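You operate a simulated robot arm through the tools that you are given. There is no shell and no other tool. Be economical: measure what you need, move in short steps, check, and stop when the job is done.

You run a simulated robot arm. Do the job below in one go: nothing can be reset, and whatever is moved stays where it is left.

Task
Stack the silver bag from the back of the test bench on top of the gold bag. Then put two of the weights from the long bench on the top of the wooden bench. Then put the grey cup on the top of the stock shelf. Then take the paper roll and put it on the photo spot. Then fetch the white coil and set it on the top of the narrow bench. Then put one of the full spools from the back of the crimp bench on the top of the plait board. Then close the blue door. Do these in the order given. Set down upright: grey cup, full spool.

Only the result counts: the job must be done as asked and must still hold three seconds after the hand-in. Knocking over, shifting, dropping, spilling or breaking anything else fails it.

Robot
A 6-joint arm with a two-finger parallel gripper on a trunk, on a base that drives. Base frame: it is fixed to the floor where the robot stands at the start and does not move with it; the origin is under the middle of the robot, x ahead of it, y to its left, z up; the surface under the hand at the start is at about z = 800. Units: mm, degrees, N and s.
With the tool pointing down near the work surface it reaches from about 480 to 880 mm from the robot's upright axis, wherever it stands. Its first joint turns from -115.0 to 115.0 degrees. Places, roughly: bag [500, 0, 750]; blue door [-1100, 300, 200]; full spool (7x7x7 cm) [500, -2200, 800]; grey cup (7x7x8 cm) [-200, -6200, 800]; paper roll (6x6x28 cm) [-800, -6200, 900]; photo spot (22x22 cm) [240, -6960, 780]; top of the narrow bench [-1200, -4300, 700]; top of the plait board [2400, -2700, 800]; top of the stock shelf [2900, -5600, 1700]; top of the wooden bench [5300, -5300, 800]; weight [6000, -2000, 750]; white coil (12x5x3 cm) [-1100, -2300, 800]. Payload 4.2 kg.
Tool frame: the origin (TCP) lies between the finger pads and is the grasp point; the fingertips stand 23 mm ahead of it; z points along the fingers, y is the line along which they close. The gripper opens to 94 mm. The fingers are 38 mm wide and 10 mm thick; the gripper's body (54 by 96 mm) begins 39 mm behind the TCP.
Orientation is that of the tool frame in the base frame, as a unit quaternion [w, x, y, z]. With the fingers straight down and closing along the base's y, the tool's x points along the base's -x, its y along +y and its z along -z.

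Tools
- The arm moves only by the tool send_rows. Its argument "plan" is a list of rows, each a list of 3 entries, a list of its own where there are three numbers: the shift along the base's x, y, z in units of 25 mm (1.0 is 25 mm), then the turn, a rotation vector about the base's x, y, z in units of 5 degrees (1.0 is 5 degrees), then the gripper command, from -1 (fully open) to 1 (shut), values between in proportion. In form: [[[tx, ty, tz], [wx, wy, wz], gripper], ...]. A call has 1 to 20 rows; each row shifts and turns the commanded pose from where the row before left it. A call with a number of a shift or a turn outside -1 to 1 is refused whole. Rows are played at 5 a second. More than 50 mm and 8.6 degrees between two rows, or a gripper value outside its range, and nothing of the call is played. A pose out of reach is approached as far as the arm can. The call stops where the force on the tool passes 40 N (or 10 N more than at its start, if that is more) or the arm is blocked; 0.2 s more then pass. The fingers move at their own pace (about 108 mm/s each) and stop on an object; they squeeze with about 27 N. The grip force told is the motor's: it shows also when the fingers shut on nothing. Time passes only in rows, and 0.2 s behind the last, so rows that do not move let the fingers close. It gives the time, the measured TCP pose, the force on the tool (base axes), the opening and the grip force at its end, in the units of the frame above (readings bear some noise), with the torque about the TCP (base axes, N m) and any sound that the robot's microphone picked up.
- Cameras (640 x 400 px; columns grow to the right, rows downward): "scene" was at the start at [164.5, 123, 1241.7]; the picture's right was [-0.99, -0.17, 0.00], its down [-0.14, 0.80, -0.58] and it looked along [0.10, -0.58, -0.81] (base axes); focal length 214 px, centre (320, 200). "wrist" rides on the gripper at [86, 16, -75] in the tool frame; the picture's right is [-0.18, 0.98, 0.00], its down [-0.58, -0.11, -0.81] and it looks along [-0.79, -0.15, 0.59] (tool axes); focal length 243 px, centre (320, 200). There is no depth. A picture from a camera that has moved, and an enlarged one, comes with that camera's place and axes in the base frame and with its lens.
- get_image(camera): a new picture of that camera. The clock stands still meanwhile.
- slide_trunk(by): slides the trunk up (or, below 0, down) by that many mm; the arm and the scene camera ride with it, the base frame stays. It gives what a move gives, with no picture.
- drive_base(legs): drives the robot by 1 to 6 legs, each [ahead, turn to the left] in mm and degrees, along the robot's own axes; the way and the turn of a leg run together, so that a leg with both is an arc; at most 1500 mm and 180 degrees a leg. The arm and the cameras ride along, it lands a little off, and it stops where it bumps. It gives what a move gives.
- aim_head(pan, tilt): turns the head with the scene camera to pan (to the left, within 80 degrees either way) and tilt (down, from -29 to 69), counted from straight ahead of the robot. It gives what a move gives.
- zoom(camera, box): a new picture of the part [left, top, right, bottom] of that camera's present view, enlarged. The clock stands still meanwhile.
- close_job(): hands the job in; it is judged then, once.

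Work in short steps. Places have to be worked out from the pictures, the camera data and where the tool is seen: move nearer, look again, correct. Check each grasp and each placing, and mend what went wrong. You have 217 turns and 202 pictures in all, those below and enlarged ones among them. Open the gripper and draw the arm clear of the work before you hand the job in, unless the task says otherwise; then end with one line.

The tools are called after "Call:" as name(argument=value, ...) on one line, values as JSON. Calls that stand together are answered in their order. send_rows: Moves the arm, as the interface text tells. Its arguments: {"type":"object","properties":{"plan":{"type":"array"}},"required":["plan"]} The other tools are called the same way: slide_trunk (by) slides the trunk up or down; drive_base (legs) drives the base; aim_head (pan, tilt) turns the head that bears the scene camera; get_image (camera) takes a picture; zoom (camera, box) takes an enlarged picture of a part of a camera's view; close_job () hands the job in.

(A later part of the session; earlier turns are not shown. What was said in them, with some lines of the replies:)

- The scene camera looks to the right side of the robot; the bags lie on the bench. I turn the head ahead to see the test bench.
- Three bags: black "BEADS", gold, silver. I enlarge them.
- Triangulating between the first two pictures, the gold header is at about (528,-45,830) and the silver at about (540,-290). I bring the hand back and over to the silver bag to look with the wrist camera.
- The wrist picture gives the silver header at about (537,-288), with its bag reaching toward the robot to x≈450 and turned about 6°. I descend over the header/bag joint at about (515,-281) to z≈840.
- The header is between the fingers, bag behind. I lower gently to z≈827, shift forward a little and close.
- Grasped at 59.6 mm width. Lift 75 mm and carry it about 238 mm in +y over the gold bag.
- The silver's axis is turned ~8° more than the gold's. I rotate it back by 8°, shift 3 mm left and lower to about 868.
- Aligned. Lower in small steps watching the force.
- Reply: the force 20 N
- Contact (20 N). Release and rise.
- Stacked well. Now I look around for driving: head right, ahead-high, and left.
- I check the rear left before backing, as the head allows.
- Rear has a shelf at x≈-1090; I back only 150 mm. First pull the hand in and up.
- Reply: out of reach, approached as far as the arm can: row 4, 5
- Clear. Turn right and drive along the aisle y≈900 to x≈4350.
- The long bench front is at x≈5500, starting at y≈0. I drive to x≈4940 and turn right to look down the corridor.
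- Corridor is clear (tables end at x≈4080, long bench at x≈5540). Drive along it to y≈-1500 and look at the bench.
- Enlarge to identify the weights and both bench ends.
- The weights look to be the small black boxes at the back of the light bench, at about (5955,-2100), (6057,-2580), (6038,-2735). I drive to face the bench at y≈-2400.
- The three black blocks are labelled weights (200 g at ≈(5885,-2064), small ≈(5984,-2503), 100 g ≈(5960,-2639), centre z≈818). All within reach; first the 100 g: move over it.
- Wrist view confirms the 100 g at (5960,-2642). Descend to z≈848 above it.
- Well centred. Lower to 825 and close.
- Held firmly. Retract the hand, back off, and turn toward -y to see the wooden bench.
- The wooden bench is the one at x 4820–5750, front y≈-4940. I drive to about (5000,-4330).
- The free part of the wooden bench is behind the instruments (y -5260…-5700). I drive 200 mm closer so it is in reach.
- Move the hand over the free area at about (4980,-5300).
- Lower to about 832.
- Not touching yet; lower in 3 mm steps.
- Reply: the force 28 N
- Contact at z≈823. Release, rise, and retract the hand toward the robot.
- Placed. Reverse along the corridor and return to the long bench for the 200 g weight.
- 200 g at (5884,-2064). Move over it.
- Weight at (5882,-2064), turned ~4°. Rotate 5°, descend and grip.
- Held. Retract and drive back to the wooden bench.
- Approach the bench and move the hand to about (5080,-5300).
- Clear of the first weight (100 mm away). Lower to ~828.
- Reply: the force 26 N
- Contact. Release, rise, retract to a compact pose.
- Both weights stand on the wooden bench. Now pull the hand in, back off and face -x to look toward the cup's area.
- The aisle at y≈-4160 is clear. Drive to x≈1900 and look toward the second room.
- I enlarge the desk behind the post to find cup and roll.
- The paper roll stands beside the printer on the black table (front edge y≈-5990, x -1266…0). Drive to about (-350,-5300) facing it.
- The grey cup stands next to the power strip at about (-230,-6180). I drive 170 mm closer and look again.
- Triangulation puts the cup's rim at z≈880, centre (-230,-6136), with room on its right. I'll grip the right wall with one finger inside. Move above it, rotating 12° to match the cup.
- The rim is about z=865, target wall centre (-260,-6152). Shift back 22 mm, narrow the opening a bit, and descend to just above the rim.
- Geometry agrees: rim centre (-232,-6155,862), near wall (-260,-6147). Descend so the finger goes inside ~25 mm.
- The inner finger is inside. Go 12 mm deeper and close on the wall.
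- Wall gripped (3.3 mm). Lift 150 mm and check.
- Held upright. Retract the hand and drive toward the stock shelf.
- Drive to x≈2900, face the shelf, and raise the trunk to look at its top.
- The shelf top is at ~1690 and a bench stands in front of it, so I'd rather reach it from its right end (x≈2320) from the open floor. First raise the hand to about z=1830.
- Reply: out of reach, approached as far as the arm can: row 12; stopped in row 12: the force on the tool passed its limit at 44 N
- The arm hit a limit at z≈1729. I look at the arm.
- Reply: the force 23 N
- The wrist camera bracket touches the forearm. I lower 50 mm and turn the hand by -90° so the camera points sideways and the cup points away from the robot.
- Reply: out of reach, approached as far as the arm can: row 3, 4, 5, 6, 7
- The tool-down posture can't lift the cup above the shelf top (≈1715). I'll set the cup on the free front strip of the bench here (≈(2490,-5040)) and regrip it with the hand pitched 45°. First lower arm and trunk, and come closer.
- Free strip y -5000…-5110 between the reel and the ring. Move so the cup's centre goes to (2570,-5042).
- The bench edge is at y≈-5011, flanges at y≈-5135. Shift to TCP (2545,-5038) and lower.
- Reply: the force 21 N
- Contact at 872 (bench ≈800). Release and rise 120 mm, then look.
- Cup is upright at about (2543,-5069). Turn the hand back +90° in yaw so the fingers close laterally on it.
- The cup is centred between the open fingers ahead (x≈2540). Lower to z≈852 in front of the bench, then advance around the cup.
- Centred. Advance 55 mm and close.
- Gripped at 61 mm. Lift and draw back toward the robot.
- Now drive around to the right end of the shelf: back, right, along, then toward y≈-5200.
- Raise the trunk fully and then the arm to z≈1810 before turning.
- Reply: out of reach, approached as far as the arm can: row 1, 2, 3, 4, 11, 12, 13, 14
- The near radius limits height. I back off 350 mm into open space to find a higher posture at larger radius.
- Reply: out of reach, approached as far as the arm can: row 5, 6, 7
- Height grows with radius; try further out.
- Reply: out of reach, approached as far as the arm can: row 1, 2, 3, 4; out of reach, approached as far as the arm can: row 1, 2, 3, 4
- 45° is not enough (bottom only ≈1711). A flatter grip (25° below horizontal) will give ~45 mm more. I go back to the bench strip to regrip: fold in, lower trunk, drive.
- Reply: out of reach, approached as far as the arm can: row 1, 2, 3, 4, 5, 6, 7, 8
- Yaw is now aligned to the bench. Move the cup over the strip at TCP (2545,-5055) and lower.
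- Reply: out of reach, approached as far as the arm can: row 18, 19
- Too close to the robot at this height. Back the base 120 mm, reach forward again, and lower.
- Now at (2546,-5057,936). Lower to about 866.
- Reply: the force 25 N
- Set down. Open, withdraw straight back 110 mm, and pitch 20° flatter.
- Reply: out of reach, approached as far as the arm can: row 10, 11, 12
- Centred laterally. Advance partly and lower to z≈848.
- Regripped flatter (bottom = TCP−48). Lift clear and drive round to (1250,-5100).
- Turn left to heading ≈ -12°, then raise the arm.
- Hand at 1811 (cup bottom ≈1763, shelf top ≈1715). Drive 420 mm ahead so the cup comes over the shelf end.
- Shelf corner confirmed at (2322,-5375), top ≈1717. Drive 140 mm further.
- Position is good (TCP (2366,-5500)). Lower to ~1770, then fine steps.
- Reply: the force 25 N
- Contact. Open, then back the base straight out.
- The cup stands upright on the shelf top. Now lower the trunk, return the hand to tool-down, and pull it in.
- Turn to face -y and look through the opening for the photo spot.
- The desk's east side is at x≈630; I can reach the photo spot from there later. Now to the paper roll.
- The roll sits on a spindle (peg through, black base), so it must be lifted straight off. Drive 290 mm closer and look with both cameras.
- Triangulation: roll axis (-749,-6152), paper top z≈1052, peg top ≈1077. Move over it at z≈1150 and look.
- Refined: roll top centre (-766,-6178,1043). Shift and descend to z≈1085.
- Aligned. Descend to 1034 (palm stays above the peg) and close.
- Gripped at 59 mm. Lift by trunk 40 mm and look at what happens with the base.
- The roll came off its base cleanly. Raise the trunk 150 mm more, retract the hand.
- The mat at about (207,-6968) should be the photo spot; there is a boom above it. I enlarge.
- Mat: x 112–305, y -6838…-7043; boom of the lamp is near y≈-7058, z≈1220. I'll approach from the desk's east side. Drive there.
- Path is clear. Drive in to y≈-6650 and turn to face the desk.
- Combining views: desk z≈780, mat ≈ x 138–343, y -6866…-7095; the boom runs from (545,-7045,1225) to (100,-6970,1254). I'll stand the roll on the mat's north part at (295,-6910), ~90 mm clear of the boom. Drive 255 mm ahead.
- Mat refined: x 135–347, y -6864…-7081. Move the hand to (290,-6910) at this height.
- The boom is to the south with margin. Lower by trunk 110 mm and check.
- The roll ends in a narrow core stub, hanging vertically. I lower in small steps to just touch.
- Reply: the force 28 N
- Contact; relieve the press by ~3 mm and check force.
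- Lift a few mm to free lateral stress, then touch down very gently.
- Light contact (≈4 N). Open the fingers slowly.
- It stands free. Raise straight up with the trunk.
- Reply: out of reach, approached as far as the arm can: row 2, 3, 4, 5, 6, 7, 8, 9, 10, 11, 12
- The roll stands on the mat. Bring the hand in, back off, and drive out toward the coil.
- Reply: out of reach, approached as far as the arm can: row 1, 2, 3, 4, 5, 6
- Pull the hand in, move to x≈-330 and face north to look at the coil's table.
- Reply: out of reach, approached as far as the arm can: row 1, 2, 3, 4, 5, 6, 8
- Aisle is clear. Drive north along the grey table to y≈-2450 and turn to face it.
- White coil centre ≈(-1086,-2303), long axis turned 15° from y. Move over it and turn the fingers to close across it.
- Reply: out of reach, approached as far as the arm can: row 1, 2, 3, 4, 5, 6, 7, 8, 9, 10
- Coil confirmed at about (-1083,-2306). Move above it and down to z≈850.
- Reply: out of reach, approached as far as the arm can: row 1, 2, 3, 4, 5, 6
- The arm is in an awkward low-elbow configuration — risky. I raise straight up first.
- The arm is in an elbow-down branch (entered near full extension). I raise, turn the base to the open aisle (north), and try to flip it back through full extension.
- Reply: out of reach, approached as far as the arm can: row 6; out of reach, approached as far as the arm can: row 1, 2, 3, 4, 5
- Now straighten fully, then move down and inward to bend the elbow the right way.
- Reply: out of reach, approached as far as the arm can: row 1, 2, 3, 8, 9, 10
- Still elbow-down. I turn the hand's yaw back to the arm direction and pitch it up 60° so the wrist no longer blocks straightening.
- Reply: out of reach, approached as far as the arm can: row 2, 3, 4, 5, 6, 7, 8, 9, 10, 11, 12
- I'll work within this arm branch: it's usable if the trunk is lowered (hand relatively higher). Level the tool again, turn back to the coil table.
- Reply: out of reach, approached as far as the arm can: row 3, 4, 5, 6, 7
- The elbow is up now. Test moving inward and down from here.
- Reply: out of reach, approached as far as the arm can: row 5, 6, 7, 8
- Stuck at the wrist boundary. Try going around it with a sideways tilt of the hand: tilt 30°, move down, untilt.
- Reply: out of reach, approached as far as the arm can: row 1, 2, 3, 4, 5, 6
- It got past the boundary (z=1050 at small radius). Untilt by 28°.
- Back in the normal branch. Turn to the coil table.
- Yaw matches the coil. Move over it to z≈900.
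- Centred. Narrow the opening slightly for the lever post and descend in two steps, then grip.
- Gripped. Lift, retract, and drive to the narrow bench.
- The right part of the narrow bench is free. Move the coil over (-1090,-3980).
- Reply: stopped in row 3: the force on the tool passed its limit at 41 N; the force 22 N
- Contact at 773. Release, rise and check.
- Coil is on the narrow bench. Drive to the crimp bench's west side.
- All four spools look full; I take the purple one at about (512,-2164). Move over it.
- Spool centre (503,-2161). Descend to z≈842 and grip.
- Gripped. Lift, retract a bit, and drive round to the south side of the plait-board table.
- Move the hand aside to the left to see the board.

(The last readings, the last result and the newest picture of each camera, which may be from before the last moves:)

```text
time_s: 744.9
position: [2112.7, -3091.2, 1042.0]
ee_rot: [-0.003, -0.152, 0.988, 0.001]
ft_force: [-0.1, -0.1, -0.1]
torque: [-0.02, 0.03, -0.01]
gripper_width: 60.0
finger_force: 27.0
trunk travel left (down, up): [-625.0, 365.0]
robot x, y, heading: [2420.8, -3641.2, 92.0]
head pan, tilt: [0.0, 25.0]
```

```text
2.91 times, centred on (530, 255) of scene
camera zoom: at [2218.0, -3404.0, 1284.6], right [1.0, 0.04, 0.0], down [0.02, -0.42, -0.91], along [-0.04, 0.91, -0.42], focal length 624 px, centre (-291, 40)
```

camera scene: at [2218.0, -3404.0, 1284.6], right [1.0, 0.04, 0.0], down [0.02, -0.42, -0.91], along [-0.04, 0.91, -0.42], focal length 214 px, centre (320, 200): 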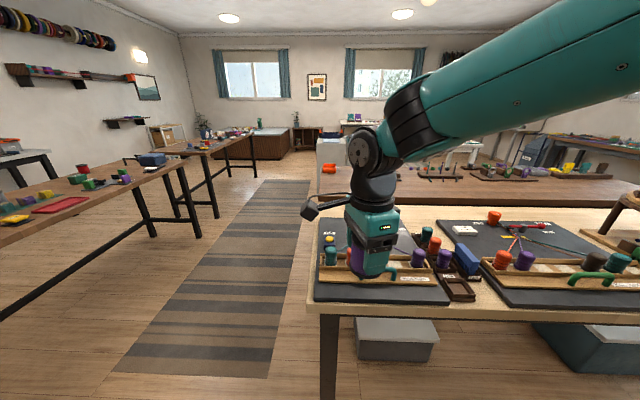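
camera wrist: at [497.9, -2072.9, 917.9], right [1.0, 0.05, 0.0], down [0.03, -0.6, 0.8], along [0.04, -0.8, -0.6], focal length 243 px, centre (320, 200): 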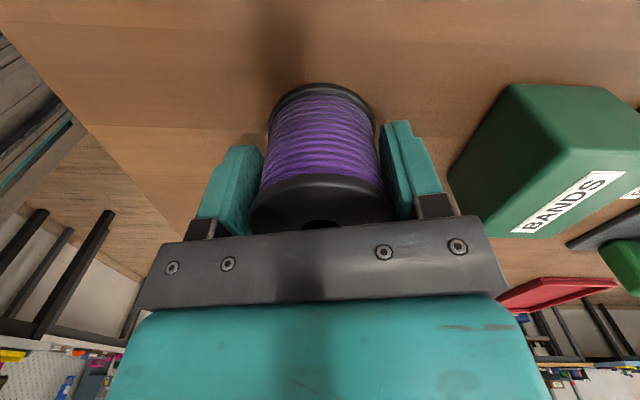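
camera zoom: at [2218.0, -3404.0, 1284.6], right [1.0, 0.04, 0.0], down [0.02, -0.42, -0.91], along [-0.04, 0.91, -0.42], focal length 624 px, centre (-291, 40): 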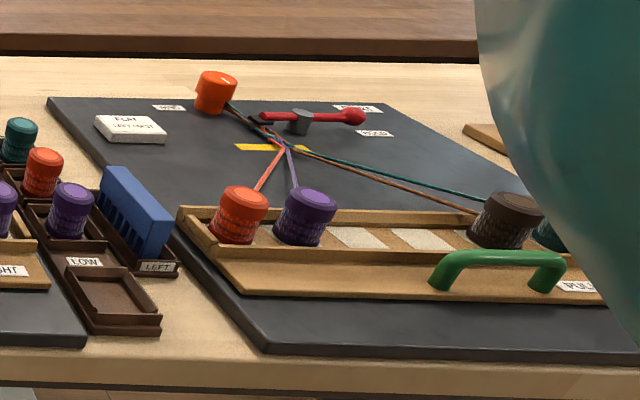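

The board is labelled PLAIT; free area on its right side at about (2485,-2750), between the purple strand and the right edge. Drive 170 mm closer and move the spool there, rotating the fingers parallel to the strand.

Call:
drive_base(legs=[[170, 0]])

Call:
send_rows(plan=[[[0.95, 0.42, 0], [0, 0, 0.344], 1], [[0.95, 0.42, 0], [0, 0, 0.344], 1], [[0.95, 0.42, 0], [0, 0, 0.344], 1], [[0.95, 0.42, 0], [0, 0, 0.344], 1], [[0.95, 0.42, 0], [0, 0, 0.344], 1], [[0.95, 0.42, 0], [0, 0, 0.344], 1], [[0.95, 0.42, 0], [0, 0, 0.344], 1], [[0.95, 0.42, 0], [0, 0, 0.344], 1], [[0.95, 0.42, 0], [0, 0, 0.344], 1], [[0.95, 0.42, 0], [0, 0, 0.344], 1], [[0.95, 0.42, 0], [0, 0, 0.344], 1], [[0.95, 0.42, 0], [0, 0, 0.344], 1], [[0.95, 0.42, 0], [0, 0, 0.344], 1], [[0.95, 0.42, 0], [0, 0, 0.344], 1], [[0.95, 0.42, 0], [0, 0, 0.344], 1], [[0.95, 0.42, 0], [0, 0, 0.344], 1], [[0, 0, 0], [0, 0, 0], 1]])

Call:
get_image(camera="scene")

Call:
get_image(camera="wrist")

```text
time_s: 746.3
position: [2106.6, -2924.6, 1041.3]
ee_rot: [-0.004, -0.152, 0.988, 0.0]
ft_force: [-0.1, -1.2, -0.5]
torque: [-0.03, 0.02, 0.0]
gripper_width: 59.7
finger_force: 26.9
trunk travel left (down, up): [-625.0, 365.0]
robot x, y, heading: [2414.0, -3472.6, 92.2]
head pan, tilt: [0.0, 25.0]
```

```text
time_s: 749.9
position: [2487.2, -2756.2, 1043.2]
ee_rot: [-0.004, -0.383, 0.924, -0.002]
ft_force: [-0.2, 0.5, -0.5]
torque: [-0.02, -0.04, -0.02]
gripper_width: 59.9
finger_force: 26.7
trunk travel left (down, up): [-625.0, 365.0]
robot x, y, heading: [2415.2, -3469.8, 92.5]
head pan, tilt: [0.0, 25.0]
```

```text
32 pictures are left
camera scene: at [2211.2, -3236.6, 1284.6], right [1.0, 0.04, 0.0], down [0.02, -0.42, -0.91], along [-0.04, 0.91, -0.42], focal length 214 px, centre (320, 200)
```

scene: 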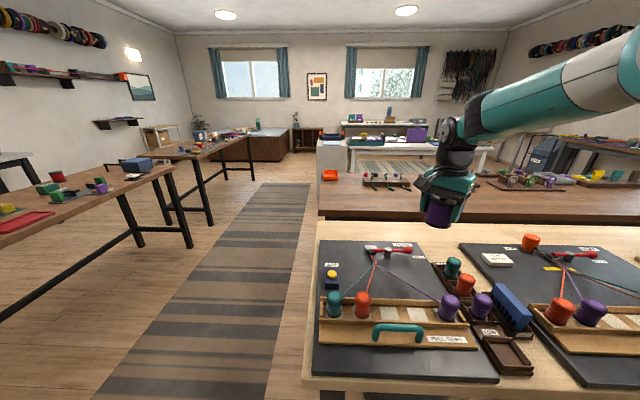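

```text
31 pictures are left
camera wrist: at [2415.2, -2805.4, 1118.4], right [-0.57, 0.82, 0.0], down [0.49, 0.34, 0.8], along [0.66, 0.45, -0.6], focal length 243 px, centre (320, 200)
```

wrist: 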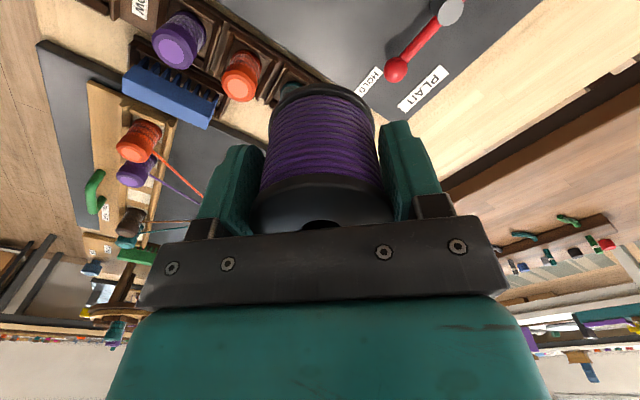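

Position good. Lower to about 868, check, then fine steps.

Call:
send_rows(plan=[[[0, 0.1, -1], [0, 0, 0], 1], [[0, 0, -1], [0, 0, 0], 1], [[0, 0, -1], [0, 0, 0], 1], [[0, 0, -1], [0, 0, 0], 1], [[0, 0, -1], [0, 0, 0], 1], [[0, 0, -1], [0, 0, 0], 1], [[0, 0, -0.8], [0, 0, 0], 1], [[0, 0, 0], [0, 0, 0], 1]])

Call:
zoom(camera="scene", box=[360, 190, 540, 340])

```text
time_s: 751.7
position: [2488.2, -2752.5, 871.3]
ee_rot: [-0.003, -0.382, 0.924, 0.0]
ft_force: [0.2, 0.0, -0.6]
torque: [-0.01, 0.0, 0.0]
gripper_width: 59.8
finger_force: 26.8
trunk travel left (down, up): [-625.0, 365.0]
robot x, y, heading: [2413.8, -3468.3, 92.4]
head pan, tilt: [0.0, 25.0]
```

```text
2.67 times, centred on (450, 265) of scene
camera zoom: at [2211.3, -3236.6, 1284.7], right [1.0, 0.04, 0.0], down [0.02, -0.42, -0.91], along [-0.04, 0.91, -0.42], focal length 572 px, centre (-27, 27)
```

zoom: 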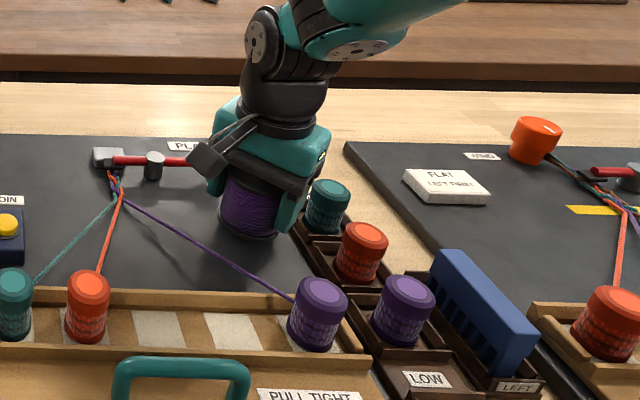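

Call:
send_rows(plan=[[[0, 0, -0.2], [0, 0, 0], 1], [[0, 0, -0.2], [0, 0, 0], 1], [[0, 0, -0.12], [0, 0, 0], 1], [[0, 0, 0], [0, 0, 0], 1]])

Call:
send_rows(plan=[[[0, 0, -0.08], [0, 0, 0], 1], [[0, 0, -0.06], [0, 0, 0], 1], [[0, 0, 0], [0, 0, 0], 1]])

```text
time_s: 752.7
position: [2487.6, -2753.4, 860.5]
ee_rot: [-0.004, -0.383, 0.924, 0.001]
ft_force: [-0.2, -2.0, 20.7]
torque: [-0.27, 0.04, 0.09]
gripper_width: 59.7
finger_force: 26.7
trunk travel left (down, up): [-625.0, 365.0]
robot x, y, heading: [2416.5, -3475.5, 92.0]
head pan, tilt: [0.0, 25.0]
```

```text
time_s: 753.5
position: [2488.1, -2753.6, 856.2]
ee_rot: [-0.003, -0.382, 0.924, 0.0]
ft_force: [2.0, 1.2, 24.0]
torque: [0.04, -0.16, 0.07]
gripper_width: 59.5
finger_force: 27.0
trunk travel left (down, up): [-625.0, 365.0]
robot x, y, heading: [2415.5, -3471.0, 92.4]
head pan, tilt: [0.0, 25.0]
```

Contact. Release gently and rise.

Call:
send_rows(plan=[[[0, 0, 0.08], [0, 0, 0], 1], [[0, 0, 0], [0, 0, 0], -0.3], [[0, 0, 0], [0, 0, 0], -0.45], [[0, 0, 0], [0, 0, 0], -0.6], [[0, 0, 0], [0, 0, 0], -0.6], [[0, 0, 0.5], [0, 0, 0], -0.6], [[0, 0, 1], [0, 0, 0], -0.6], [[0, 0, 1], [0, 0, 0], -0.6], [[0, 0, 1], [0, 0, 0], -0.6], [[0, 0, 1], [0, 0, 0], -0.6], [[0, 0, 1], [0, 0, 0], -1], [[0, 0, 1], [0, 0, 0], -1], [[0, -0.5, 1], [0, 0, 0], -1], [[-1, -1, 0], [0, 0, 0], -1], [[-1, -1, 0], [0, 0, 0], -1], [[-1, -1, 0], [0, 0, 0], -1], [[-1, -1, 0], [0, 0, 0], -1], [[-1, -1, 0], [0, 0, 0], -1], [[0, -1, 0], [0, 0, 0], -1], [[0, 0, 0], [0, 0, 0], -1]])

Call:
zoom(camera="scene", box=[300, 190, 540, 340])

```text
time_s: 757.7
position: [2361.3, -2915.9, 1044.9]
ee_rot: [-0.003, -0.382, 0.924, -0.001]
ft_force: [0.3, 0.3, -0.3]
torque: [-0.02, 0.05, -0.01]
gripper_width: 94.2
finger_force: 0.1
trunk travel left (down, up): [-625.0, 365.0]
robot x, y, heading: [2415.5, -3468.0, 92.5]
head pan, tilt: [0.0, 25.0]
```

```text
2.67 times, centred on (420, 265) of scene
camera zoom: at [2211.3, -3236.5, 1284.6], right [1.0, 0.04, 0.0], down [0.02, -0.42, -0.91], along [-0.04, 0.91, -0.42], focal length 572 px, centre (53, 27)
```

zoom: 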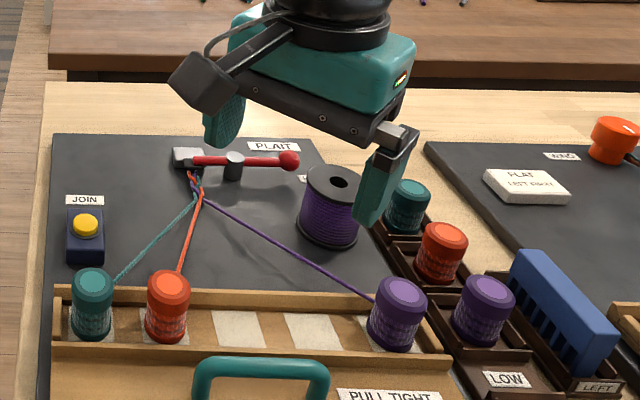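

The spool stands upright on the plait board. Now drive back to the start area for the blue door.

Call:
drive_base(legs=[[-500, 0], [0, 87.5], [1400, 0], [1330, 0], [0, -90], [1300, 0]])

Call:
drive_base(legs=[[1100, 0]])

Call:
aim_head(pan=15, tilt=30)

Call:
get_image(camera="scene")

```text
time_s: 787.2
position: [-319.4, -2011.1, 1045.4]
ee_rot: [-0.003, -0.356, 0.935, -0.001]
ft_force: [-0.7, -0.3, 0.3]
torque: [0.0, -0.02, 0.02]
gripper_width: 93.9
finger_force: 0.1
trunk travel left (down, up): [-625.0, 365.0]
robot x, y, heading: [-297.6, -2574.5, 89.0]
head pan, tilt: [0.0, 25.0]
```

```text
time_s: 792.9
position: [-270.7, -901.8, 1044.3]
ee_rot: [-0.004, -0.344, 0.939, 0.0]
ft_force: [0.2, -0.8, 0.6]
torque: [-0.01, 0.01, 0.01]
gripper_width: 94.0
finger_force: 0.1
trunk travel left (down, up): [-625.0, 365.0]
robot x, y, heading: [-260.3, -1464.1, 87.6]
head pan, tilt: [0.0, 25.0]
```

```text
time_s: 793.7
position: [-270.5, -901.5, 1044.9]
ee_rot: [-0.004, -0.343, 0.939, 0.0]
ft_force: [0.3, 0.2, -0.1]
torque: [-0.01, -0.01, -0.01]
gripper_width: 94.1
finger_force: 0.1
trunk travel left (down, up): [-625.0, 365.0]
robot x, y, heading: [-264.7, -1461.7, 87.5]
head pan, tilt: [15.0, 30.0]
```

```text
28 pictures are left
camera scene: at [-470.5, -1213.9, 1276.7], right [0.98, 0.22, 0.0], down [0.11, -0.49, -0.87], along [-0.19, 0.85, -0.5], focal length 214 px, centre (320, 200)
```

scene: 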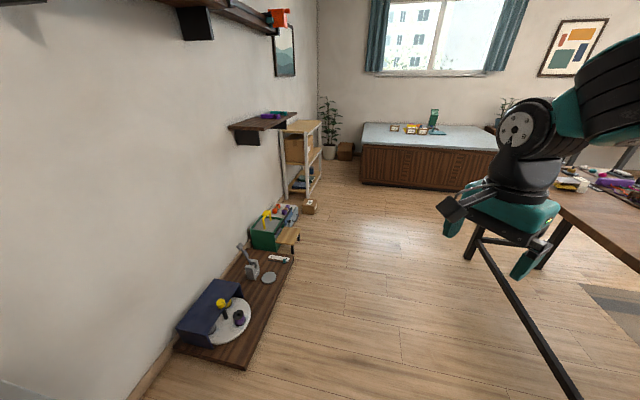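

Call:
zoom(camera="scene", box=[170, 170, 350, 370])

```text
2.00 times, centred on (260, 270) of scene
camera zoom: at [-470.5, -1213.9, 1276.7], right [0.98, 0.22, 0.0], down [0.11, -0.49, -0.87], along [-0.19, 0.85, -0.5], focal length 429 px, centre (440, 60)
```

zoom: 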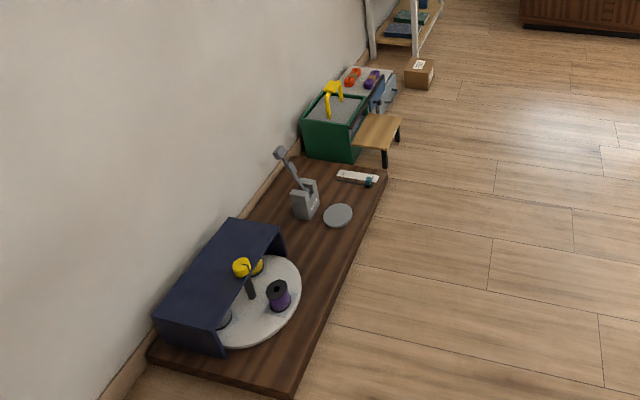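

The blue door seems to belong to the small cabinet at about (-1060,220). Drive to y≈0 and face west.

Call:
drive_base(legs=[[1480, 0], [0, 90]])

Call:
aim_head(pan=-10, tilt=50)

Call:
get_image(camera="scene")

```text
time_s: 804.9
position: [-749.7, 31.6, 1045.0]
ee_rot: [0.002, 0.902, -0.431, 0.002]
ft_force: [0.4, -0.6, 0.7]
torque: [-0.02, -0.01, -0.01]
gripper_width: 94.2
finger_force: 0.0
trunk travel left (down, up): [-625.0, 365.0]
robot x, y, heading: [-188.8, 27.7, 175.8]
head pan, tilt: [15.0, 30.0]
```

```text
time_s: 805.7
position: [-750.0, 32.5, 1046.3]
ee_rot: [0.002, 0.902, -0.433, 0.003]
ft_force: [0.4, -0.1, -0.9]
torque: [-0.02, 0.0, 0.03]
gripper_width: 93.9
finger_force: 0.0
trunk travel left (down, up): [-625.0, 365.0]
robot x, y, heading: [-190.3, 27.0, 176.1]
head pan, tilt: [-10.0, 50.0]
```

```text
26 pictures are left
camera scene: at [-428.7, -139.8, 1247.2], right [0.24, 0.97, 0.0], down [0.74, -0.18, -0.64], along [-0.62, 0.15, -0.77], focal length 214 px, centre (320, 200)
```

scene: 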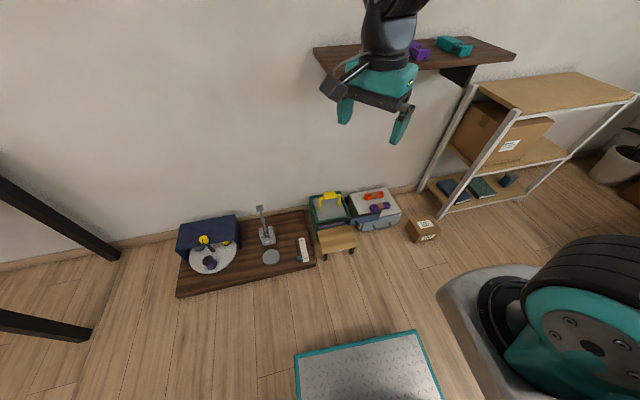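

Call:
zoom(camera="scene", box=[290, 170, 450, 270])

```text
4.00 times, centred on (370, 220) of scene
camera zoom: at [-428.7, -139.8, 1247.2], right [0.24, 0.97, 0.0], down [0.74, -0.18, -0.64], along [-0.62, 0.15, -0.77], focal length 858 px, centre (120, 120)
```

zoom: 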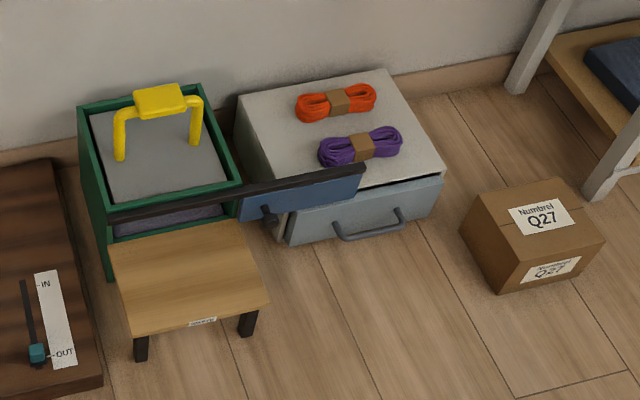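

It is a sliding blue panel on a rail (y≈4…380), now at the right (y 190–380); closing means sliding it toward -y over the green box, via its knob at about (-1043,229). Drive 150 mm closer and lower the trunk 500 mm to look.

Call:
drive_base(legs=[[130, 0]])

Call:
slide_trunk(by=-500)

Call:
aim_head(pan=-20, tilt=40)

Call:
get_image(camera="scene")

```text
time_s: 807.0
position: [-879.1, 40.9, 1046.1]
ee_rot: [0.003, 0.902, -0.432, 0.002]
ft_force: [-0.2, 0.5, -0.1]
torque: [-0.01, 0.02, 0.0]
gripper_width: 94.0
finger_force: 0.1
trunk travel left (down, up): [-625.0, 365.0]
robot x, y, heading: [-318.6, 38.0, 176.0]
head pan, tilt: [-10.0, 50.0]
```

```text
refused: -500 is not a number from -400 to 400
```

```text
time_s: 807.7
position: [-879.1, 40.4, 1044.6]
ee_rot: [0.003, 0.902, -0.433, 0.002]
ft_force: [-0.5, -0.4, 0.1]
torque: [-0.01, 0.0, 0.0]
gripper_width: 94.2
finger_force: 0.0
trunk travel left (down, up): [-625.0, 365.0]
robot x, y, heading: [-317.2, 34.6, 176.3]
head pan, tilt: [-20.0, 40.0]
```

```text
24 pictures are left
camera scene: at [-560.4, -115.0, 1261.3], right [0.4, 0.91, 0.0], down [0.59, -0.26, -0.77], along [-0.7, 0.31, -0.64], focal length 214 px, centre (320, 200)
```

scene: 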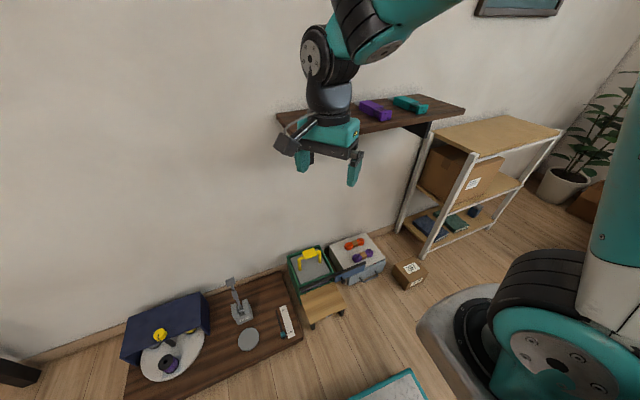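

Call:
slide_trunk(by=-400)

Call:
zoom(camera="scene", box=[250, 160, 450, 300])

```text
time_s: 811.6
position: [-878.3, 40.9, 645.5]
ee_rot: [0.002, 0.902, -0.432, 0.002]
ft_force: [1.4, -0.3, 0.2]
torque: [-0.02, 0.05, 0.02]
gripper_width: 94.0
finger_force: 0.0
trunk travel left (down, up): [-225.0, 765.0]
robot x, y, heading: [-315.7, 35.9, 176.4]
head pan, tilt: [-20.0, 40.0]
```

```text
2.86 times, centred on (350, 230) of scene
camera zoom: at [-560.4, -114.9, 861.4], right [0.41, 0.91, 0.0], down [0.59, -0.26, -0.77], along [-0.7, 0.31, -0.64], focal length 613 px, centre (234, 114)
```

zoom: 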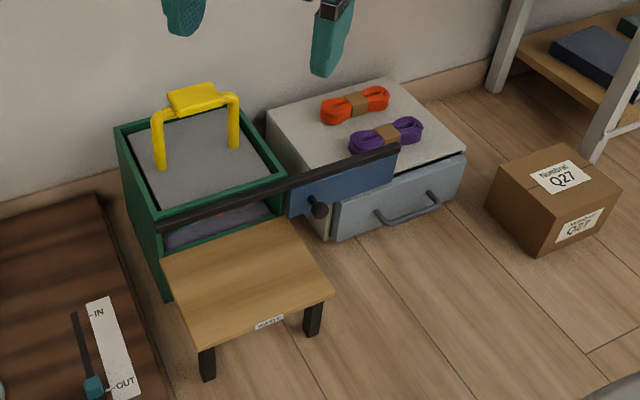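

Triangulation of the low, small targets is noisy, so I bring the closed hand (turned to nominal yaw) to about (-950,290,395) and use the wrist camera.

Call:
send_rows(plan=[[[-0.3, 1, -1], [0, 0, 0.94], 1], [[-0.3, 1, -1], [0, 0, 0.94], 1], [[-0.3, 1, -1], [0, 0, 0.94], 1], [[-0.3, 1, -1], [0, 0, 0.94], 1], [[-0.3, 1, -1], [0, 0, 0.94], 1], [[-0.3, 1, -1], [0, 0, 0.94], 1], [[-0.3, 1, -1], [0, 0, 0.94], 1], [[-0.3, 1, -1], [0, 0, 0.94], 1], [[-0.3, 1, -1], [0, 0, 0.94], 1], [[-0.3, 1, -1], [0, 0, 0.94], 1], [[0, 0, 0], [0, 0, 0], 1]])

Call:
get_image(camera="wrist")

Call:
zoom(camera="scene", box=[250, 140, 450, 300])

```text
time_s: 814.0
position: [-952.6, 289.6, 395.3]
ee_rot: [0.001, 0.999, -0.036, 0.004]
ft_force: [-0.3, -0.1, 0.3]
torque: [-0.01, 0.03, 0.04]
gripper_width: 0.2
finger_force: 27.1
trunk travel left (down, up): [-225.0, 765.0]
robot x, y, heading: [-318.1, 38.5, 175.9]
head pan, tilt: [-20.0, 40.0]
```

```text
22 pictures are left
camera wrist: at [-869.5, 268.2, 469.8], right [-0.25, -0.97, 0.0], down [-0.58, 0.15, 0.8], along [-0.78, 0.2, -0.6], focal length 243 px, centre (320, 200)
```

wrist: 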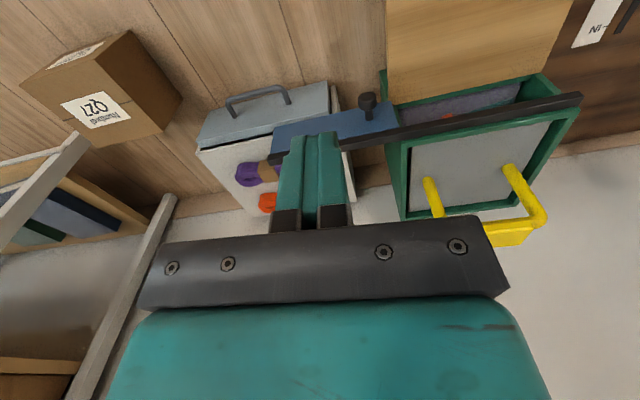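

```text
2.50 times, centred on (350, 220) of scene
camera zoom: at [-560.4, -114.9, 861.3], right [0.41, 0.91, 0.0], down [0.59, -0.26, -0.77], along [-0.7, 0.31, -0.64], focal length 536 px, centre (245, 150)
```

zoom: 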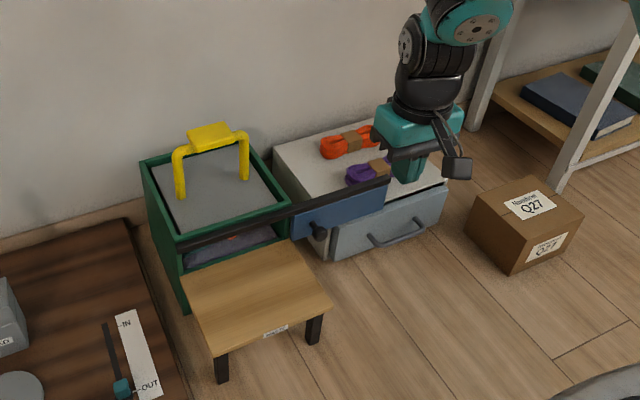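

The knob is at about (-1076,252,154); rail at x≈-1098, z≈205. I'll grip the knob between the fingers and slide it. First lower the trunk 200 mm (raising the arm equally) for better reach, and open to 40 mm.

Call:
send_rows(plan=[[[0, 0, 1], [0, 0, 0], 0.2], [[0, 0, 1], [0, 0, 0], 0.2], [[0, 0, 1], [0, 0, 0], 0.2], [[0, 0, 1], [0, 0, 0], 0.2], [[0, 0, 1], [0, 0, 0], 0.2], [[0, 0, 1], [0, 0, 0], 0.2], [[0, 0, 1], [0, 0, 0], 0.2], [[0, 0, 0], [0, 0, 0], 0.2]])

Call:
slide_trunk(by=-210)

Call:
send_rows(plan=[[[-0.75, -0.36, -0.7], [0, 0, 0], 0.2], [[-0.75, -0.36, -0.7], [0, 0, 0], 0.2], [[-0.75, -0.36, -0.7], [0, 0, 0], 0.2], [[-0.75, -0.36, -0.7], [0, 0, 0], 0.2], [[0, 0, 0], [0, 0, 0], 0.2]])

Call:
get_image(camera="wrist")

Call:
zoom(camera="scene", box=[250, 60, 450, 220])

```text
time_s: 815.8
position: [-953.1, 289.3, 571.4]
ee_rot: [0.001, 0.999, -0.038, 0.004]
ft_force: [1.0, 0.4, 0.3]
torque: [-0.01, 0.02, 0.02]
gripper_width: 37.6
finger_force: 0.1
trunk travel left (down, up): [-225.0, 765.0]
robot x, y, heading: [-319.7, 33.6, 176.0]
head pan, tilt: [-20.0, 40.0]
```

```text
time_s: 818.0
position: [-951.9, 289.5, 359.9]
ee_rot: [0.001, 0.999, -0.036, 0.003]
ft_force: [-0.1, 0.7, 0.4]
torque: [-0.01, -0.03, 0.0]
gripper_width: 37.5
finger_force: 0.1
trunk travel left (down, up): [-15.0, 975.0]
robot x, y, heading: [-316.4, 32.3, 175.9]
head pan, tilt: [-20.0, 40.0]
```

```text
time_s: 819.2
position: [-1028.8, 254.2, 289.7]
ee_rot: [0.001, 0.999, -0.037, 0.004]
ft_force: [0.4, -1.5, -0.3]
torque: [-0.04, -0.04, 0.01]
gripper_width: 37.7
finger_force: 0.1
trunk travel left (down, up): [-15.0, 975.0]
robot x, y, heading: [-318.4, 33.6, 176.2]
head pan, tilt: [-20.0, 40.0]
```

```text
20 pictures are left
camera wrist: at [-944.1, 231.8, 365.3], right [-0.26, -0.97, 0.0], down [-0.58, 0.15, 0.8], along [-0.78, 0.2, -0.6], focal length 243 px, centre (320, 200)
```

wrist: 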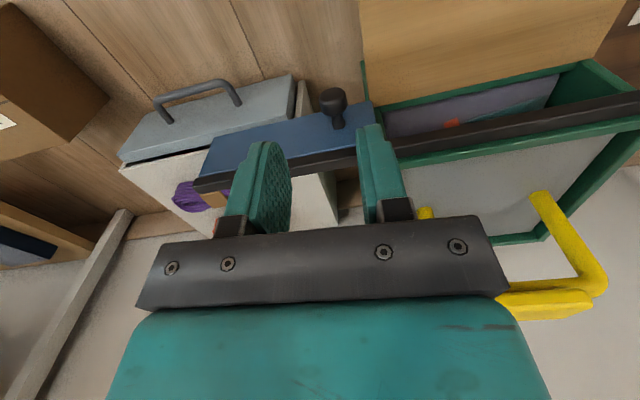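

```text
2.50 times, centred on (350, 140) of scene
camera zoom: at [-560.4, -114.9, 651.3], right [0.41, 0.91, 0.0], down [0.59, -0.26, -0.77], along [-0.7, 0.31, -0.64], focal length 536 px, centre (245, 350)
```

zoom: 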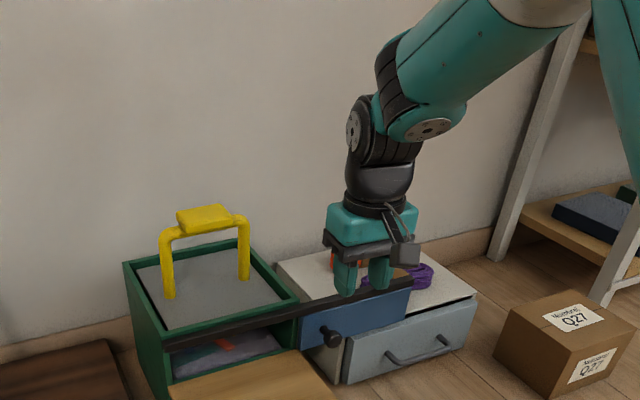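

The knob head is at (-1073,251,155), with the partly open drawer close on its +y side. I'll push the knob's upper half from the +y side with closed fingers just above the drawer top, then lower once it is clear. Position at (-1066,284), tip ≈170.

Call:
send_rows(plan=[[[-0.5, 0.4, 0], [0, 0, 0], 1], [[-0.5, 0.4, 0], [0, 0, 0], 1], [[-0.48, 0.4, 0], [0, 0, 0], 1], [[0, 0, -0.9], [0, 0, 0], 1], [[0, 0, -0.9], [0, 0, 0], 1], [[0, 0, -0.9], [0, 0, 0], 1], [[0, 0, -0.9], [0, 0, 0], 1], [[0, 0, 0], [0, 0, 0], 1]])

Call:
get_image(camera="wrist")

Call:
zoom(camera="scene", box=[310, 120, 430, 210])

```text
time_s: 821.0
position: [-1065.6, 284.2, 198.5]
ee_rot: [0.0, 0.999, -0.037, 0.003]
ft_force: [-0.1, 0.0, 0.3]
torque: [0.0, -0.01, -0.01]
gripper_width: 0.0
finger_force: 26.6
trunk travel left (down, up): [-15.0, 975.0]
robot x, y, heading: [-318.7, 36.4, 175.9]
head pan, tilt: [-20.0, 40.0]
```

```text
18 pictures are left
camera wrist: at [-980.9, 261.9, 274.1], right [-0.26, -0.97, 0.0], down [-0.58, 0.15, 0.8], along [-0.78, 0.2, -0.6], focal length 243 px, centre (320, 200)
```

wrist: 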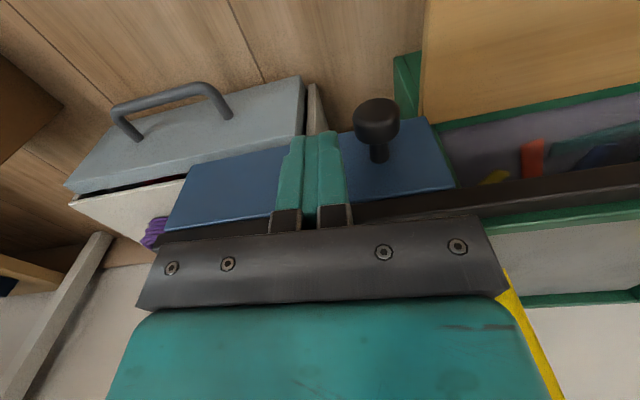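

```text
4.44 times, centred on (370, 165) of scene
camera zoom: at [-560.4, -114.9, 651.3], right [0.41, 0.91, 0.0], down [0.59, -0.26, -0.77], along [-0.7, 0.31, -0.64], focal length 953 px, centre (98, 356)
```

zoom: 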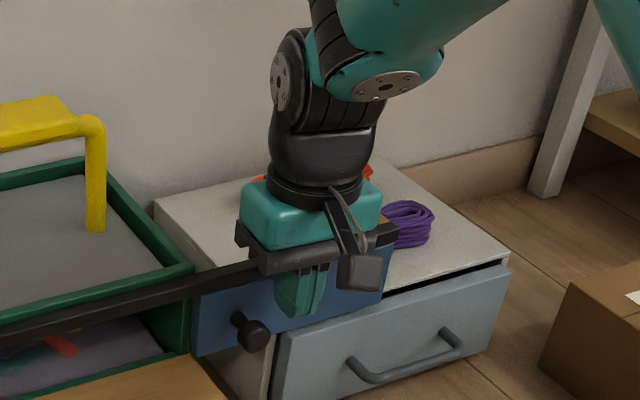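

Fingers are right of the knob, just above the drawer front. Lower gently ~18 mm to overlap the knob's height.

Call:
send_rows(plan=[[[0, 0, -0.25], [0, 0, 0], 1], [[0, 0, -0.25], [0, 0, 0], 1], [[0, 0, -0.22], [0, 0, 0], 1], [[0, 0, 0], [0, 0, 0], 1]])

Call:
zoom(camera="wrist", box=[220, 60, 460, 220])

Call:
zoom(camera="scene", box=[330, 160, 400, 210])

```text
time_s: 822.0
position: [-1065.5, 283.7, 182.6]
ee_rot: [0.001, 0.999, -0.036, 0.004]
ft_force: [-0.4, 0.0, 0.5]
torque: [-0.04, -0.02, 0.04]
gripper_width: 0.0
finger_force: 27.2
trunk travel left (down, up): [-15.0, 975.0]
robot x, y, heading: [-320.7, 32.5, 176.0]
head pan, tilt: [-20.0, 40.0]
```

```text
2.50 times, centred on (340, 140) of wrist
camera zoom: at [-981.0, 261.3, 257.1], right [-0.26, -0.97, 0.0], down [-0.58, 0.15, 0.8], along [-0.78, 0.2, -0.6], focal length 606 px, centre (270, 350)
```

zoom: 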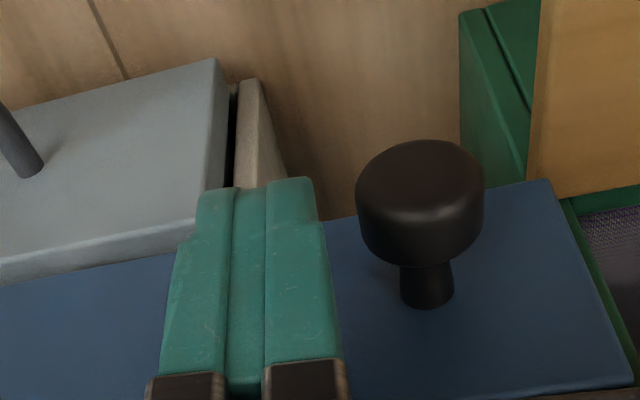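

```text
8.00 times, centred on (365, 185) of scene
camera zoom: at [-560.4, -114.9, 651.3], right [0.41, 0.91, 0.0], down [0.59, -0.26, -0.77], along [-0.7, 0.31, -0.64], focal length 1716 px, centre (-40, 320)
```

zoom: 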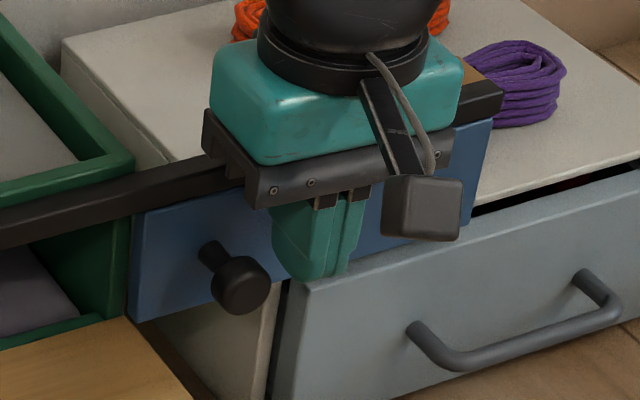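

Overlapping the knob's upper part. Push toward -y by 40 mm.

Call:
send_rows(plan=[[[0, -0.4, 0], [0, 0, 0], 1], [[0, -0.4, 0], [0, 0, 0], 1], [[0, -0.4, 0], [0, 0, 0], 1], [[0, -0.4, 0], [0, 0, 0], 1], [[0, 0, 0], [0, 0, 0], 1]])

Call:
zoom(camera="scene", box=[320, 150, 400, 210])

```text
time_s: 823.2
position: [-1065.3, 242.1, 182.6]
ee_rot: [0.0, 0.999, -0.037, 0.002]
ft_force: [-0.2, 0.4, 0.4]
torque: [0.02, 0.02, -0.02]
gripper_width: 0.0
finger_force: 27.0
trunk travel left (down, up): [-15.0, 975.0]
robot x, y, heading: [-320.9, 36.2, 176.1]
head pan, tilt: [-20.0, 40.0]
```

```text
6.67 times, centred on (360, 180) of scene
camera zoom: at [-560.4, -114.9, 651.4], right [0.41, 0.91, 0.0], down [0.59, -0.26, -0.77], along [-0.7, 0.31, -0.64], focal length 1430 px, centre (53, 333)
```

zoom: 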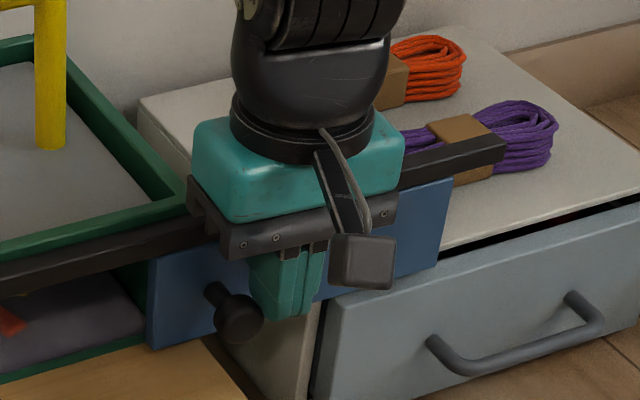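

The panel slides easily. Continue pushing toward -y.

Call:
send_rows(plan=[[[0, -0.6, 0], [0, 0, 0], 1], [[0, -0.6, 0], [0, 0, 0], 1], [[0, -0.6, 0], [0, 0, 0], 1], [[0, -0.6, 0], [0, 0, 0], 1], [[0, -0.6, 0], [0, 0, 0], 1], [[0, -0.6, 0], [0, 0, 0], 1], [[0, -0.6, 0], [0, 0, 0], 1], [[0, -0.6, 0], [0, 0, 0], 1], [[0, 0, 0], [0, 0, 0], 1]])

Call:
zoom(camera="scene", box=[250, 110, 410, 230])

```text
time_s: 825.2
position: [-1067.3, 123.8, 183.2]
ee_rot: [0.001, 0.999, -0.037, 0.003]
ft_force: [-0.2, 0.1, 0.3]
torque: [0.0, -0.02, 0.03]
gripper_width: 0.0
finger_force: 27.5
trunk travel left (down, up): [-15.0, 975.0]
robot x, y, heading: [-320.2, 34.9, 176.0]
head pan, tilt: [-20.0, 40.0]
```

```text
3.33 times, centred on (330, 170) of scene
camera zoom: at [-560.4, -114.9, 651.3], right [0.41, 0.91, 0.0], down [0.59, -0.26, -0.77], along [-0.7, 0.31, -0.64], focal length 715 px, centre (287, 300)
```

zoom: 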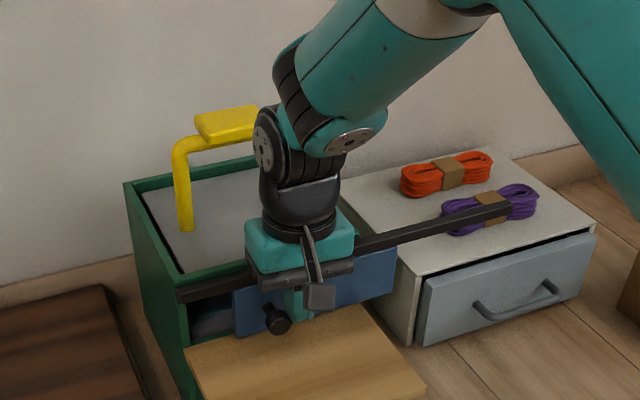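

Nearly there. Shift 8 mm toward the robot for clearance from the yellow handle and push another ~45 mm, watching force.

Call:
send_rows(plan=[[[0.16, -0.3, 0], [0, 0, 0], 1], [[0.16, -0.4, 0], [0, 0, 0], 1], [[0, -0.4, 0], [0, 0, 0], 1], [[0, -0.4, 0], [0, 0, 0], 1], [[0, -0.3, 0], [0, 0, 0], 1], [[0, 0, 0], [0, 0, 0], 1]])

Call:
zoom(camera="scene", box=[250, 110, 410, 230])

```text
time_s: 826.6
position: [-1057.5, 78.3, 183.3]
ee_rot: [0.001, 0.999, -0.036, 0.004]
ft_force: [-0.4, 0.6, 0.4]
torque: [-0.01, 0.03, 0.02]
gripper_width: 0.0
finger_force: 26.7
trunk travel left (down, up): [-15.0, 975.0]
robot x, y, heading: [-315.3, 32.7, 176.1]
head pan, tilt: [-20.0, 40.0]
```

```text
3.33 times, centred on (330, 170) of scene
camera zoom: at [-560.4, -114.9, 651.3], right [0.41, 0.91, 0.0], down [0.59, -0.26, -0.77], along [-0.7, 0.31, -0.64], focal length 715 px, centre (287, 300)
```

zoom: 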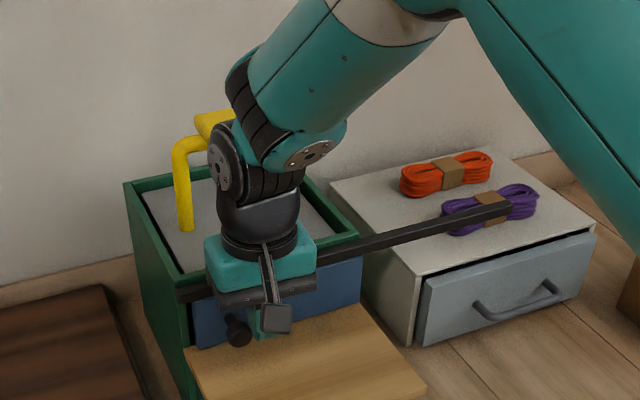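

Almost closed. Push on gently until it meets its stop.

Call:
send_rows(plan=[[[0, -0.2, 0], [0, 0, 0], 1], [[0, -0.2, 0], [0, 0, 0], 1], [[0, -0.2, 0], [0, 0, 0], 1], [[0, -0.2, 0], [0, 0, 0], 1], [[0, 0, 0], [0, 0, 0], 1]])

Call:
zoom(camera="wrist", box=[160, 20, 560, 220])

```text
time_s: 827.5
position: [-1057.3, 72.7, 183.1]
ee_rot: [-0.005, 0.999, -0.047, 0.003]
ft_force: [3.2, 10.1, 3.8]
torque: [0.19, -0.01, -0.17]
gripper_width: 0.1
finger_force: 27.1
trunk travel left (down, up): [-15.0, 975.0]
robot x, y, heading: [-317.1, 35.4, 175.7]
head pan, tilt: [-20.0, 40.0]
stopped in row 4: the force on the tool passed its limit at 45 N (the readings are from after the stop); the commanded pose is now the measured one
```

```text
1.60 times, centred on (360, 120) of wrist
camera zoom: at [-973.7, 46.9, 257.6], right [-0.27, -0.96, -0.01], down [-0.58, 0.15, 0.8], along [-0.77, 0.23, -0.6], focal length 388 px, centre (256, 328)
```

zoom: 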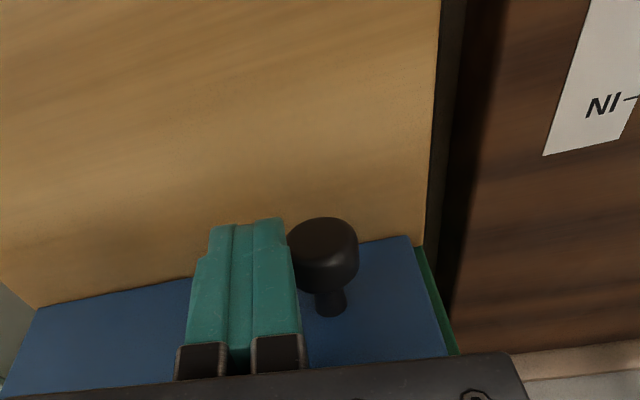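

The door hit its end stop and covers the opening. Back off to +y, rise, and check.

Call:
send_rows(plan=[[[0, 0.6, 0], [0, 0, 0], 1], [[0.4, 0.2, 0.6], [0, 0, 0], 1], [[0.4, 0, 1], [0, 0, 0], 1], [[0.4, 0, 1], [0, 0, 0], 1], [[0.6, 0, 1], [0, 0, 0], 0], [[0.8, 0, 1], [0, 0, 0], -1], [[1, 0, 1], [0, 0, 0], -1], [[1, 0, 1], [0, 0, 0], -1], [[1, 0, 1], [0, 0, 0], -1], [[1, 0, 1], [0, 0, 0], -1], [[0, 0, 0], [0, 0, 0], -1]])

Call:
slide_trunk(by=300)

Call:
zoom(camera="scene", box=[250, 150, 450, 300])

```text
time_s: 829.9
position: [-892.1, 90.6, 398.5]
ee_rot: [-0.004, 0.999, -0.045, 0.004]
ft_force: [-0.5, 0.1, 0.7]
torque: [0.01, 0.01, 0.0]
gripper_width: 94.1
finger_force: 0.0
trunk travel left (down, up): [-15.0, 975.0]
robot x, y, heading: [-317.9, 36.6, 175.9]
head pan, tilt: [-20.0, 40.0]
```

```text
time_s: 832.9
position: [-892.0, 91.2, 698.4]
ee_rot: [-0.004, 0.999, -0.045, 0.004]
ft_force: [0.6, 0.0, 0.1]
torque: [0.02, 0.04, 0.0]
gripper_width: 94.1
finger_force: 0.1
trunk travel left (down, up): [-315.0, 675.0]
robot x, y, heading: [-318.8, 33.4, 176.2]
head pan, tilt: [-20.0, 40.0]
```

```text
2.67 times, centred on (350, 225) of scene
camera zoom: at [-560.9, -114.0, 951.3], right [0.41, 0.91, 0.0], down [0.59, -0.26, -0.77], along [-0.7, 0.31, -0.64], focal length 572 px, centre (240, 133)
```

zoom: 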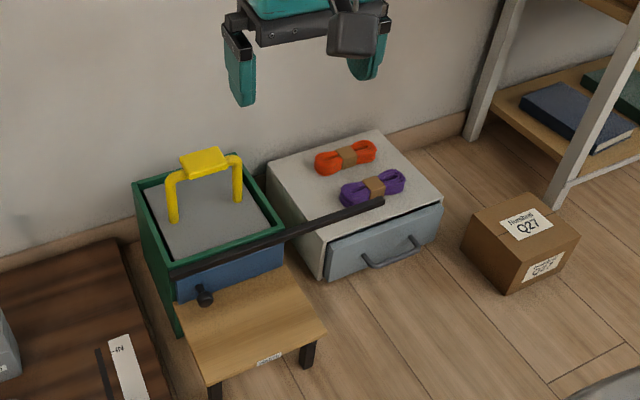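

The blue door covers the opening and rests at its stop. The gripper is open and the arm is clear, so I hand the job in.

Call:
close_job()

```text
The job is handed in.
```

All seven parts of the job were carried out in the order given, and I checked each one in the camera after finishing it; the hand-in returned no verdict. The silver bag is on the gold bag, the 100 g and 200 g weights are on the wooden bench, the grey cup is upright on the stock shelf, the paper roll stands on the photo spot (it rests on its narrow core end), the white coil is on the narrow bench, the purple full spool is upright on the plait board, and the blue door is slid to its stop.
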